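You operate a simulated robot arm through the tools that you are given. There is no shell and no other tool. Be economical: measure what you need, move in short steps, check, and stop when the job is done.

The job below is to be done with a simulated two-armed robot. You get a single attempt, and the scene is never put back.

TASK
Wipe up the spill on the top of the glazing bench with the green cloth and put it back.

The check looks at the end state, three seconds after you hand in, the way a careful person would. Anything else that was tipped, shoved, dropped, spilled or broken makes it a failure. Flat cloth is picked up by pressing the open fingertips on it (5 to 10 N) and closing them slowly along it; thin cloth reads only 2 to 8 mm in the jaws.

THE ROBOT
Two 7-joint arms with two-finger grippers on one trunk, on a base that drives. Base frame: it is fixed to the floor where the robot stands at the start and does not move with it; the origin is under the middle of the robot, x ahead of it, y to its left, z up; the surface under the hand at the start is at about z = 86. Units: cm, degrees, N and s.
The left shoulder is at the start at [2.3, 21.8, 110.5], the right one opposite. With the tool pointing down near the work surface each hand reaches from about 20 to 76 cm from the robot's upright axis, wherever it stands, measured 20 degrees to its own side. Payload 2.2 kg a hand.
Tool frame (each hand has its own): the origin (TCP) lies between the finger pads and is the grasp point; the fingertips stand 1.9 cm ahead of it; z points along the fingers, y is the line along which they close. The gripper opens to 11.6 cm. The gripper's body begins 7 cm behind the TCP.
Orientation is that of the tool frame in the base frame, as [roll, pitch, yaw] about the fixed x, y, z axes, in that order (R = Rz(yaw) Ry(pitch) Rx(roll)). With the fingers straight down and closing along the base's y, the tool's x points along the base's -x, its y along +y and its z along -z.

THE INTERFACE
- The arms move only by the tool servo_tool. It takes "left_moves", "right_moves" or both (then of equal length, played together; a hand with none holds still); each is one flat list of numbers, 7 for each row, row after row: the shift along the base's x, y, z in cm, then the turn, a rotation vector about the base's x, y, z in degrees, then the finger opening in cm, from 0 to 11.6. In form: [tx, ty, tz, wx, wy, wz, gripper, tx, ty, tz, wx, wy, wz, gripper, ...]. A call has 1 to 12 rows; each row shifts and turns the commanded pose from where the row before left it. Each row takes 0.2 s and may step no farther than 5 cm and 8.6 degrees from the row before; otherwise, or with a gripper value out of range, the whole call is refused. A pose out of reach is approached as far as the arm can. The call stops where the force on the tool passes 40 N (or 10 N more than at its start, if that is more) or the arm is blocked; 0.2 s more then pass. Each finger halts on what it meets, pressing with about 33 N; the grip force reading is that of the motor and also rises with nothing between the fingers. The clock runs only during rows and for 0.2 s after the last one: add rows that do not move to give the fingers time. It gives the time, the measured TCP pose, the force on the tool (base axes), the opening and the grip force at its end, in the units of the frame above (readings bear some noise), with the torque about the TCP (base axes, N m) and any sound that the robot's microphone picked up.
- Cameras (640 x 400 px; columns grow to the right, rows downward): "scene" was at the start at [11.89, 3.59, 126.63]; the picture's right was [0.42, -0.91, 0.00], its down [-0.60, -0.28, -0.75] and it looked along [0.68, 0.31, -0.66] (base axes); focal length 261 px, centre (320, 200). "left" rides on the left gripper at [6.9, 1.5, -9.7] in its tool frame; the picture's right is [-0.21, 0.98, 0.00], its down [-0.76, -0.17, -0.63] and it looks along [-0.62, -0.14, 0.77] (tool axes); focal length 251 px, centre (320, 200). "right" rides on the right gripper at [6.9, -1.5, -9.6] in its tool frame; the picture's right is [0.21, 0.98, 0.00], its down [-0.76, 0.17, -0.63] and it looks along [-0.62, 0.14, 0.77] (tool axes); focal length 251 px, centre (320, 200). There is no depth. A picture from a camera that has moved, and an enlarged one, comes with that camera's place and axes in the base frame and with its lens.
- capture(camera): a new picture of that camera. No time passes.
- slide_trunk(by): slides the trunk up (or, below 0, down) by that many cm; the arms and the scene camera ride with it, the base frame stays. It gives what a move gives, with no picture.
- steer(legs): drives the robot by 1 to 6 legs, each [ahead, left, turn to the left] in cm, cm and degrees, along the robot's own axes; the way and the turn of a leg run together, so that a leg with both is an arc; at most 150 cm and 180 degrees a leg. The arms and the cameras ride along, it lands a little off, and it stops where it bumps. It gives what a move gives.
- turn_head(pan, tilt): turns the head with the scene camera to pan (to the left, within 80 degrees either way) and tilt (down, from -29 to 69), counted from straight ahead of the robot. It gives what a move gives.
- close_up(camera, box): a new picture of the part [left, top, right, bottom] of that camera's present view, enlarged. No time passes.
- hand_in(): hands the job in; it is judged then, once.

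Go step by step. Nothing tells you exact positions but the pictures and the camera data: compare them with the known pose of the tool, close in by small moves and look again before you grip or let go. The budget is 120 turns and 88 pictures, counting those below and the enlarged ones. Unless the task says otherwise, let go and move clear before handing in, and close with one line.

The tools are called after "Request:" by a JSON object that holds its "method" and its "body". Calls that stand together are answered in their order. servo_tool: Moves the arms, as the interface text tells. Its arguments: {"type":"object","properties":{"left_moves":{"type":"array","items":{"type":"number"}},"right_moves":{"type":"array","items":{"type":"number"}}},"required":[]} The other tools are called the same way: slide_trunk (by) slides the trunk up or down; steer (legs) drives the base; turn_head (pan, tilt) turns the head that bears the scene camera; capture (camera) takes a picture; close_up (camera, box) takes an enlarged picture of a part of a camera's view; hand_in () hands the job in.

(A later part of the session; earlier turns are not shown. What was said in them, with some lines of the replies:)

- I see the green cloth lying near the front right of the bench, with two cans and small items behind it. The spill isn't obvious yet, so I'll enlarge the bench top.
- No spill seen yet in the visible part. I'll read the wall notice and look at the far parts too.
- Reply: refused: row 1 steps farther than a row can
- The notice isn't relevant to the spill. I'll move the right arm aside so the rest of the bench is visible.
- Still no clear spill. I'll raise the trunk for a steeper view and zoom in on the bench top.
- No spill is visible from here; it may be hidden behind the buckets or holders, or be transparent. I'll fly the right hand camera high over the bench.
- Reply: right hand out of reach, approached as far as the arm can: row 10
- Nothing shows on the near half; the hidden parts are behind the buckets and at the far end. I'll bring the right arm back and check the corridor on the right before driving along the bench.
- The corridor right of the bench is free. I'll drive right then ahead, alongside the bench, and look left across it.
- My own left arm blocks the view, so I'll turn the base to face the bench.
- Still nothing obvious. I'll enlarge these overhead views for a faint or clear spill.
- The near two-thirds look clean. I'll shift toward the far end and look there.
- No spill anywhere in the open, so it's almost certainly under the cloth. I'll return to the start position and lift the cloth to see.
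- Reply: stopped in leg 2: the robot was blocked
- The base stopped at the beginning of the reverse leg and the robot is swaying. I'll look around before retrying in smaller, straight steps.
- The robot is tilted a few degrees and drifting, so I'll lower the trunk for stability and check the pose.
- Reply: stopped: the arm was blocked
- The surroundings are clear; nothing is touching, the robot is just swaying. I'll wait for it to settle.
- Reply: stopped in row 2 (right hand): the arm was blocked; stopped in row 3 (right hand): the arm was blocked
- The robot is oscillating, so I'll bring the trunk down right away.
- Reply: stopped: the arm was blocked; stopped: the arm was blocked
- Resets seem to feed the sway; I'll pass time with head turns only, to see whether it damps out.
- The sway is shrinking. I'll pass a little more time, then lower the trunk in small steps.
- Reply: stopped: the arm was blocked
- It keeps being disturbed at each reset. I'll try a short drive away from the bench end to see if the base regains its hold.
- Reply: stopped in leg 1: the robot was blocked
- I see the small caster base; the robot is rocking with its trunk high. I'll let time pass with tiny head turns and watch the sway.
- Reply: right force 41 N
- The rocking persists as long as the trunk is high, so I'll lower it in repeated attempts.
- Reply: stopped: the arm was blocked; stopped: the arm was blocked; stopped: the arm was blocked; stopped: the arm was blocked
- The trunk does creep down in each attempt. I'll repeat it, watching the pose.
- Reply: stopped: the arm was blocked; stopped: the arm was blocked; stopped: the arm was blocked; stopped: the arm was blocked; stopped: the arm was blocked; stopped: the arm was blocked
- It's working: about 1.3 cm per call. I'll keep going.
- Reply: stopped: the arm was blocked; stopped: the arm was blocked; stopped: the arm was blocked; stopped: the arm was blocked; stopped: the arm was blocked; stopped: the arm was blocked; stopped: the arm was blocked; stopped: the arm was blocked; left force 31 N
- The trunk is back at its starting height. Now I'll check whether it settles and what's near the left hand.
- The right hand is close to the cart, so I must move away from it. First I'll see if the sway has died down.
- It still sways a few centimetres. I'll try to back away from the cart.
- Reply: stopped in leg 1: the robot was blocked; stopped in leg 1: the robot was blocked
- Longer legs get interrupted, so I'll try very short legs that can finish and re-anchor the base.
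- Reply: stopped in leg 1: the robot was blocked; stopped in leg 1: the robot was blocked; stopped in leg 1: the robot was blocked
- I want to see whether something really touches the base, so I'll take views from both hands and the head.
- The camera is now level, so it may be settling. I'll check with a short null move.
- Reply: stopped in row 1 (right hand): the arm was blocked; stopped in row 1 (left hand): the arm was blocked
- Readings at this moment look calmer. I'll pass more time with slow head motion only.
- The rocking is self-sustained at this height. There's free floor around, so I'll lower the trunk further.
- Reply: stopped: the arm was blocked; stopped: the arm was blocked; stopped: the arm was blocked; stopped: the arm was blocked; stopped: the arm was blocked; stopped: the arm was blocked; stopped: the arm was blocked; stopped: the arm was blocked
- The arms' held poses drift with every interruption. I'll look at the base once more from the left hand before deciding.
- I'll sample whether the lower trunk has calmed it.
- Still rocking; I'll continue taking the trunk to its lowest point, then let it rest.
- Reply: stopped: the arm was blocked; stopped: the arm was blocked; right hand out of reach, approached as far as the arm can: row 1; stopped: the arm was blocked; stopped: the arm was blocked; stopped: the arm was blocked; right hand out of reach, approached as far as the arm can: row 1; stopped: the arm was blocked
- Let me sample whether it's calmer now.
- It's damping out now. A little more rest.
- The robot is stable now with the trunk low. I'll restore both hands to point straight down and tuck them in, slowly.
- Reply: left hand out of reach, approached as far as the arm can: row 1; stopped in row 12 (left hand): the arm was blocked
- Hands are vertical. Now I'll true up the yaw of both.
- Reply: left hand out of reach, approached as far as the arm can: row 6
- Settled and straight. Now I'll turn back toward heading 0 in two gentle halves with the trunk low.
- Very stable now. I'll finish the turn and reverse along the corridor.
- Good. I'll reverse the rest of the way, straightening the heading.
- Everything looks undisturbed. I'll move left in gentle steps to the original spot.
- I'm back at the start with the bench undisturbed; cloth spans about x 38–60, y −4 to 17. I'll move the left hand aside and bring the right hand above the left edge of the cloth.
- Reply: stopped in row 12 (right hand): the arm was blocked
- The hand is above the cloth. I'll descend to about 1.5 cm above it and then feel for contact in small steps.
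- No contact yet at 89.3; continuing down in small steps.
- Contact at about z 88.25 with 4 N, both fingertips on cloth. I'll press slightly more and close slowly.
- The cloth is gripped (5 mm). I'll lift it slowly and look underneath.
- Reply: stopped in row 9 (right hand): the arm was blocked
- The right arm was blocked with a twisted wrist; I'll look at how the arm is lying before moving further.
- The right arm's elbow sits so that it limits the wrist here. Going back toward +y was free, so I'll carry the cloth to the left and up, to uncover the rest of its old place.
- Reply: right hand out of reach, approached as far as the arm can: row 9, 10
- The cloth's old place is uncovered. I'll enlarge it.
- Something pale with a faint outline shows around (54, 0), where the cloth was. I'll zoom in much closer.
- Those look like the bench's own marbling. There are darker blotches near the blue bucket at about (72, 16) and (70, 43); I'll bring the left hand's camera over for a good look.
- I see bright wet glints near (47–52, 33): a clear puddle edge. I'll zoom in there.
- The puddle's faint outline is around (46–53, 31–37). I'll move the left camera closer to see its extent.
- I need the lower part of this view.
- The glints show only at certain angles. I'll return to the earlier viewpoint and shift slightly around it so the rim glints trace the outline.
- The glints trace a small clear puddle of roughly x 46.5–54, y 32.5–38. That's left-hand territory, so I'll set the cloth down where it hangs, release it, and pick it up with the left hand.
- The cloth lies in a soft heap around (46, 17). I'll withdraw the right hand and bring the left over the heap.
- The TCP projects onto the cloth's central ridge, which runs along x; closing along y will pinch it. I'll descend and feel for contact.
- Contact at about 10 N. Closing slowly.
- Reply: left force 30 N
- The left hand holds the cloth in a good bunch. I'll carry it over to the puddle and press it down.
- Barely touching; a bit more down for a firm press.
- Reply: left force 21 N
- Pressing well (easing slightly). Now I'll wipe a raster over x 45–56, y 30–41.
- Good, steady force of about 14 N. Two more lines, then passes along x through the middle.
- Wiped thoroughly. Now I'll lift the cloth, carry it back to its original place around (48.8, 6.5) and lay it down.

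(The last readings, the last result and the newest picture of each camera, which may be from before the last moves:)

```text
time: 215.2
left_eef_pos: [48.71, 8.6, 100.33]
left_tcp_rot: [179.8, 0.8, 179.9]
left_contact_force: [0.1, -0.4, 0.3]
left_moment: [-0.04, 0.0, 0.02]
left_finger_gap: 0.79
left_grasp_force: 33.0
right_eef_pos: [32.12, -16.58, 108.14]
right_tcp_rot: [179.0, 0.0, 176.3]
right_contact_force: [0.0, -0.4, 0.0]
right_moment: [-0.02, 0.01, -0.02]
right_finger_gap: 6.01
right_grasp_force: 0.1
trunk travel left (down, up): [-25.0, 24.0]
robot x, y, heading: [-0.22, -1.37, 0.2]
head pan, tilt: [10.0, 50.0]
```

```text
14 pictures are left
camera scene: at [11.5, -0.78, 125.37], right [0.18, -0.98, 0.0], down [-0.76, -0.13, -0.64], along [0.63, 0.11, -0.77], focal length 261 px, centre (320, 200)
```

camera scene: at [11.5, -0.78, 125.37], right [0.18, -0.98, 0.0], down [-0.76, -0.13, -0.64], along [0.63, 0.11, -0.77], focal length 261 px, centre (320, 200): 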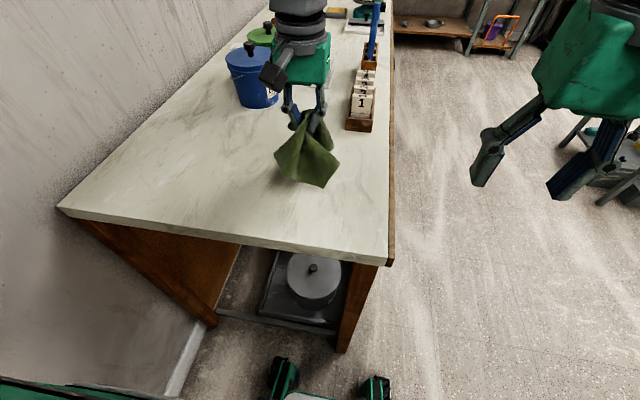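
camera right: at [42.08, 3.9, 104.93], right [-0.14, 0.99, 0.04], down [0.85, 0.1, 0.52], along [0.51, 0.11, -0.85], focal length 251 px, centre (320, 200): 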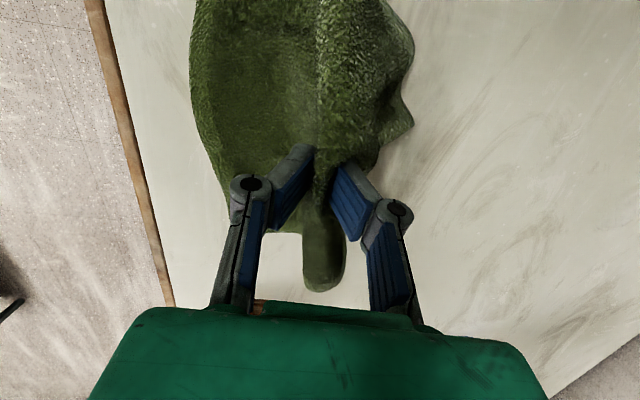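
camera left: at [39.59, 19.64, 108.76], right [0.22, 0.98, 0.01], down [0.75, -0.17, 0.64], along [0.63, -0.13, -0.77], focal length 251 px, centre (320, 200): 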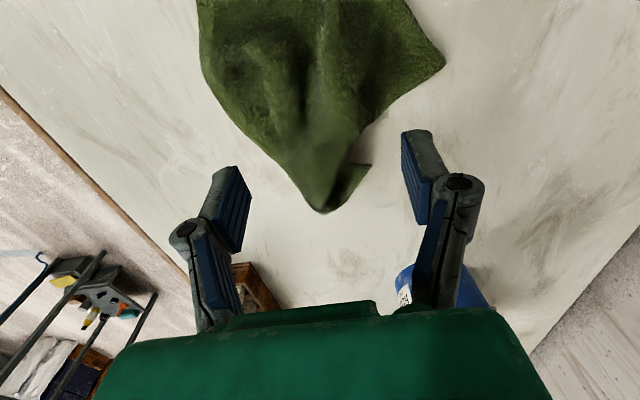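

The cloth hangs over its place. I'll lower it, open, rise and look.

Request:
{"method": "servo_tool", "body": {"left_moves": [0, 0, -1.2, 0, 0, 0, 0, 0, 0, -1.2, 0, 0, 0, 0, 0, 0, -1.2, 0, 0, 0, 0, 0.3, 0, -1.2, 0, 0, 0, 0, 0.3, 0, -1.2, 0, 0, 0, 0, 0.3, 0, -1.2, 0, 0, 0, 0, 0.3, 0, -1.2, 0, 0, 0, 0, 0.3, 0, -1.2, 0, 0, 0, 0, 0, 0, -1, 0, 0, 0, 0, 0, 0, 0, 0, 0, 0, 1, 0, 0, 0, 0, 0, 0, 2.5, 0, 0, 0, 0, 0, 0, 3.5]}}

Request:
{"method": "servo_tool", "body": {"left_moves": [0, 0, 1, 0, 0, 0, 3.5, 0, 0, 1, 0, 0, 0, 3.5, 0, 0, 1, 0, 0, 0, 3.5, 0, 0, 1.2, 0, 0, 0, 3.5, 0, 0, 1.2, 0, 0, 0, 3.5, 0, 0, 1.2, 0, 0, 0, 3.5, 0, 1, 1.2, 0, 0, 0, 3.5, 0, 2, 1.2, 0, 0, 0, 3.5, -1, 3, 1.2, 0, 0, 0, 6, -1, 3, 1.2, 0, 0, 0, 8, -1, 3, 1, 0, 0, 0, 8, -1, 3, 1, 0, 0, 0, 8]}}

Request:
{"method": "servo_tool", "body": {"left_moves": [-1, 3, 0, 0, 0, 0, 11.6, -1, 3, 0, 0, 0, 0, 11.6, -1, 3, 0, 0, 0, 0, 11.6, -1, 3, 0, 0, 0, 0, 11.6, 0, 3, 0, 0, 0, 0, 11.6, 0, 3, 0, 0, 0, 0, 11.6, 0, 0, 0, 0, 0, 0, 11.6]}}

Request:
{"method": "capture", "body": {"camera": "scene"}}

```text
time: 217.8
left_eef_pos: [50.09, 8.73, 89.72]
left_tcp_rot: [179.7, 0.8, 179.9]
left_contact_force: [0.2, 0.2, 0.1]
left_moment: [-0.01, 0.02, 0.0]
left_finger_gap: 3.48
left_grasp_force: 0.0
right_eef_pos: [32.22, -16.41, 108.39]
right_tcp_rot: [178.9, 0.0, 176.3]
right_contact_force: [-0.8, 0.0, -0.4]
right_moment: [0.03, -0.01, 0.0]
right_finger_gap: 6.02
right_grasp_force: 0.1
trunk travel left (down, up): [-25.0, 24.0]
robot x, y, heading: [-0.58, -1.86, 0.3]
head pan, tilt: [10.0, 50.0]
```

```text
time: 220.4
left_eef_pos: [46.23, 24.04, 103.2]
left_tcp_rot: [179.7, 1.0, 179.9]
left_contact_force: [0.2, 0.3, -0.3]
left_moment: [0.01, -0.04, 0.01]
left_finger_gap: 7.99
left_grasp_force: 0.0
right_eef_pos: [32.09, -16.29, 108.39]
right_tcp_rot: [179.0, -0.1, 176.3]
right_contact_force: [-0.6, -0.4, -0.3]
right_moment: [0.0, -0.02, -0.01]
right_finger_gap: 6.01
right_grasp_force: 0.0
trunk travel left (down, up): [-25.0, 24.0]
robot x, y, heading: [-0.49, -1.89, 0.4]
head pan, tilt: [10.0, 50.0]
```

```text
time: 222.0
left_eef_pos: [42.18, 42.04, 103.27]
left_tcp_rot: [179.9, 0.7, 179.9]
left_contact_force: [-1.0, 0.1, 0.3]
left_moment: [0.0, 0.03, 0.0]
left_finger_gap: 11.6
left_grasp_force: 0.0
right_eef_pos: [32.18, -16.31, 108.29]
right_tcp_rot: [179.0, 0.0, 176.4]
right_contact_force: [-0.5, -0.1, -0.5]
right_moment: [0.0, 0.0, 0.0]
right_finger_gap: 5.98
right_grasp_force: 0.0
trunk travel left (down, up): [-25.0, 24.0]
robot x, y, heading: [-0.24, -1.75, 0.0]
head pan, tilt: [10.0, 50.0]
```

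```text
13 pictures are left
camera scene: at [11.44, -0.43, 125.38], right [0.18, -0.98, 0.0], down [-0.76, -0.14, -0.64], along [0.63, 0.11, -0.77], focal length 261 px, centre (320, 200)
```

scene: 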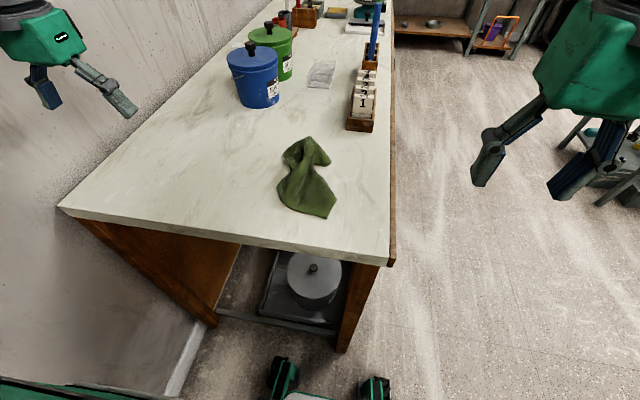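

Cloth is on its spot, though bunched. Before tidying it, I'll check the puddle from the viewpoint where its glints showed.

Request:
{"method": "servo_tool", "body": {"left_moves": [-0.3, 0, 1.4, 0, 0, 0, 11.6, -0.3, 0, 1.4, 0, 0, 0, 11.6, -0.3, 0, 1.3, 0, 0, 0, 11.6, -0.3, 0, 1.3, 0, 0, 0, 11.6, -0.2, 0.2, 1.3, 0, 0, 0, 11.6, 0, 0, 0, 0, 0, 0, 11.6]}}

Request:
{"method": "close_up", "body": {"camera": "left", "box": [190, 60, 430, 210]}}

Request:
{"method": "servo_tool", "body": {"left_moves": [1, 0.5, 1, 0, 0, 0, 11.6, 1, 0.5, 1, 0, 0, 0, 11.6, 1, 0.5, 1, 0, 0, 0, 11.6, 1, 0.4, 1, 0, 0, 0, 11.6, 0, 0, 0, 0, 0, 0, 11.6]}}

Request:
{"method": "close_up", "body": {"camera": "left", "box": [170, 40, 410, 190]}}

```text
time: 223.4
left_eef_pos: [40.73, 42.23, 109.94]
left_tcp_rot: [179.9, 0.7, 179.9]
left_contact_force: [-0.6, -0.1, -0.9]
left_moment: [0.01, -0.05, -0.04]
left_finger_gap: 11.62
left_grasp_force: 0.1
right_eef_pos: [32.2, -16.29, 108.17]
right_tcp_rot: [179.0, 0.1, 176.3]
right_contact_force: [-1.2, 0.2, 0.2]
right_moment: [0.0, 0.05, 0.02]
right_finger_gap: 6.0
right_grasp_force: 0.1
trunk travel left (down, up): [-25.0, 24.0]
robot x, y, heading: [-0.51, -1.4, 0.3]
head pan, tilt: [10.0, 50.0]
```

```text
2.67 times, centred on (310, 135) of left
camera zoom: at [33.63, 43.84, 119.54], right [0.22, 0.98, 0.01], down [0.75, -0.17, 0.64], along [0.63, -0.13, -0.77], focal length 670 px, centre (347, 373)
```

zoom: 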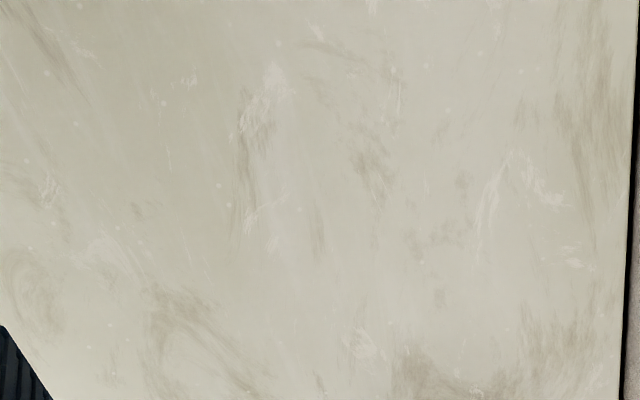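

```text
time: 224.6
left_eef_pos: [44.69, 44.13, 113.92]
left_tcp_rot: [179.8, 0.8, 179.9]
left_contact_force: [-0.7, -0.1, -0.2]
left_moment: [0.03, -0.02, 0.0]
left_finger_gap: 11.59
left_grasp_force: 0.1
right_eef_pos: [32.23, -16.2, 108.26]
right_tcp_rot: [179.0, 0.1, 176.4]
right_contact_force: [0.3, 0.0, -0.2]
right_moment: [-0.04, 0.01, -0.02]
right_finger_gap: 5.98
right_grasp_force: 0.1
trunk travel left (down, up): [-25.0, 24.0]
robot x, y, heading: [-0.39, -1.85, 0.1]
head pan, tilt: [10.0, 50.0]
```

```text
2.67 times, centred on (290, 115) of left
camera zoom: at [37.64, 45.68, 123.56], right [0.22, 0.98, 0.01], down [0.75, -0.17, 0.64], along [0.63, -0.13, -0.77], focal length 670 px, centre (400, 427)
```

zoom: 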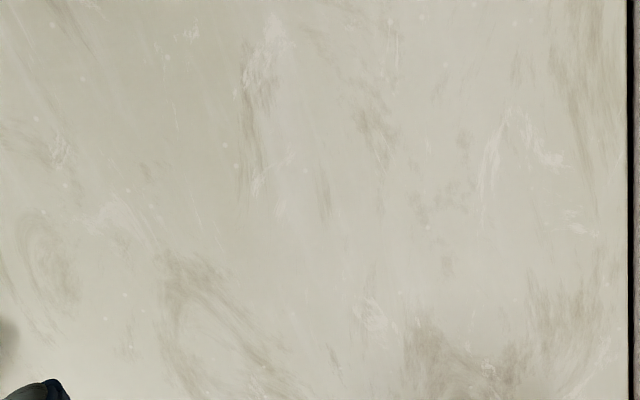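

The puddle is gone from both viewpoints. Now I'll look at the cloth closely to see whether I can spread it out better.

Request:
{"method": "close_up", "body": {"camera": "scene", "box": [240, 120, 380, 235]}}

```text
3.48 times, centred on (310, 178) of scene
camera zoom: at [11.42, -0.49, 125.38], right [0.18, -0.98, 0.0], down [-0.76, -0.14, -0.64], along [0.63, 0.11, -0.77], focal length 909 px, centre (355, 278)
```

zoom: 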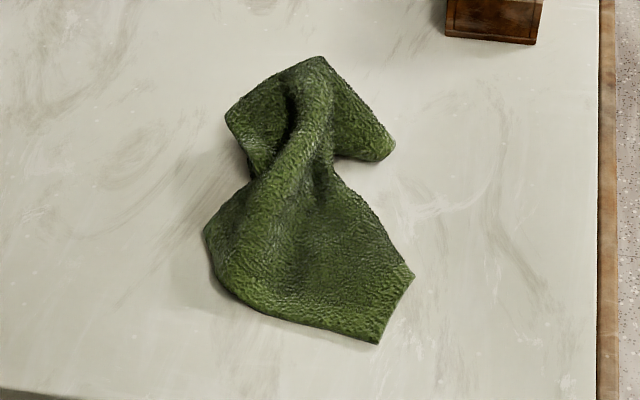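

The cloth rests wholly on the bench, centred within about 2 cm of its old place, and pulling further on it would risk dragging it off. I'll withdraw the left hand to its start and do a last overall check.

Request:
{"method": "servo_tool", "body": {"left_moves": [-1.4, 0, 0, 0, 0, 0, 11.6, -1.4, 0, 0, 0, 0, 0, 11.6, -1.4, 0, 0, 0, 0, 0, 11.6, -1.4, 0, 0, 0, 0, 0, 11.6, -1.4, 0, 0, 0, 0, 0, 11.6, -1.4, 0, 0, 0, 0, 0, 11.6, -1.4, 0, 0, 0, 0, 0, 11.6, -1.4, 0, 0, 0, 0, 0, 11.6, -1, 0, 0, 0, 0, 0, 11.6, 0, 0, 0, 0, 0, 0, 11.6]}}

Request:
{"method": "turn_head", "body": {"pan": 8, "tilt": 35}}

Request:
{"method": "capture", "body": {"camera": "scene"}}

Request:
{"method": "close_up", "body": {"camera": "left", "box": [100, 60, 440, 305]}}

```text
time: 226.8
left_eef_pos: [32.59, 43.91, 113.88]
left_tcp_rot: [179.9, 0.8, 179.9]
left_contact_force: [0.3, 0.4, -0.8]
left_moment: [0.0, 0.0, 0.02]
left_finger_gap: 11.61
left_grasp_force: 0.1
right_eef_pos: [32.27, -16.29, 108.27]
right_tcp_rot: [179.0, 0.0, 176.4]
right_contact_force: [0.0, -0.3, 0.9]
right_moment: [0.02, -0.04, 0.02]
right_finger_gap: 6.04
right_grasp_force: 0.1
trunk travel left (down, up): [-25.0, 24.0]
robot x, y, heading: [-0.54, -1.94, 0.2]
head pan, tilt: [10.0, 50.0]
```

```text
time: 227.6
left_eef_pos: [32.52, 43.96, 113.93]
left_tcp_rot: [179.8, 0.8, 179.9]
left_contact_force: [-0.1, -0.5, -0.1]
left_moment: [-0.02, 0.02, 0.0]
left_finger_gap: 11.59
left_grasp_force: 0.2
right_eef_pos: [32.24, -16.3, 108.38]
right_tcp_rot: [179.0, -0.1, 176.3]
right_contact_force: [1.1, 0.7, -0.5]
right_moment: [-0.01, -0.02, -0.03]
right_finger_gap: 6.02
right_grasp_force: 0.0
trunk travel left (down, up): [-25.0, 24.0]
robot x, y, heading: [-0.06, -1.72, 0.3]
head pan, tilt: [8.0, 35.0]
```

```text
9 pictures are left
camera scene: at [12.54, -0.68, 127.55], right [0.14, -0.99, 0.0], down [-0.57, -0.08, -0.82], along [0.81, 0.12, -0.58], focal length 261 px, centre (320, 200)
```

scene: 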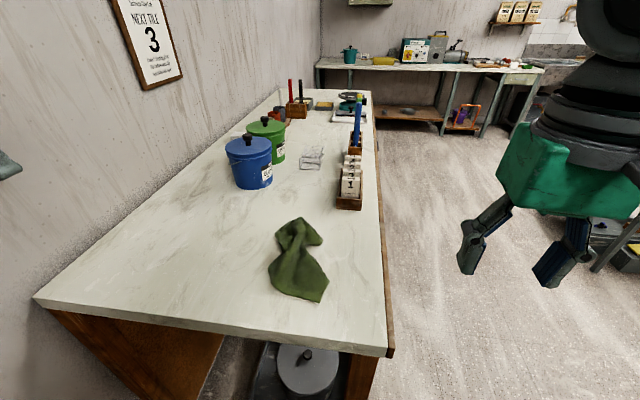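

```text
1.63 times, centred on (270, 182) of left
camera zoom: at [25.56, 45.54, 123.51], right [0.22, 0.98, 0.01], down [0.75, -0.17, 0.64], along [0.63, -0.13, -0.77], focal length 410 px, centre (402, 229)
```

zoom: 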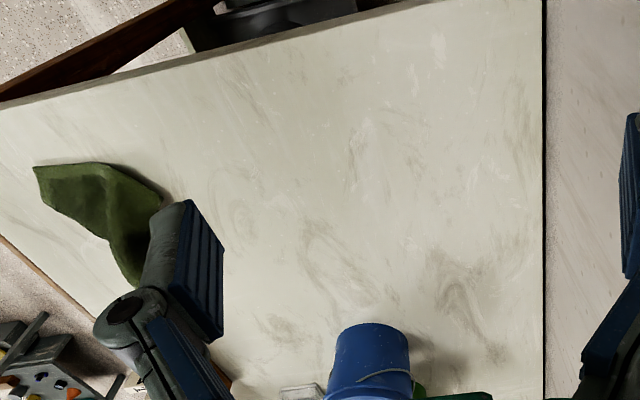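

The clear puddle near the front left of the bench is wiped up. The cloth is back in its spot, and everything else stands as it was. Both hands are empty and clear, so I'm handing in.

Request:
{"method": "hand_in", "body": {}}

```text
The job is handed in.
```

I wiped up the clear spill near the front left of the glazing bench with the green cloth. I then checked from the two viewpoints where it had glinted and saw none left. The cloth is back within about 2 cm of where it was, but it is bunched rather than spread flat as before. While searching, I raised the trunk and the robot rocked hard beside the far end of the bench, with one brief force spike on each arm. I saw nothing knocked over or moved afterwards.
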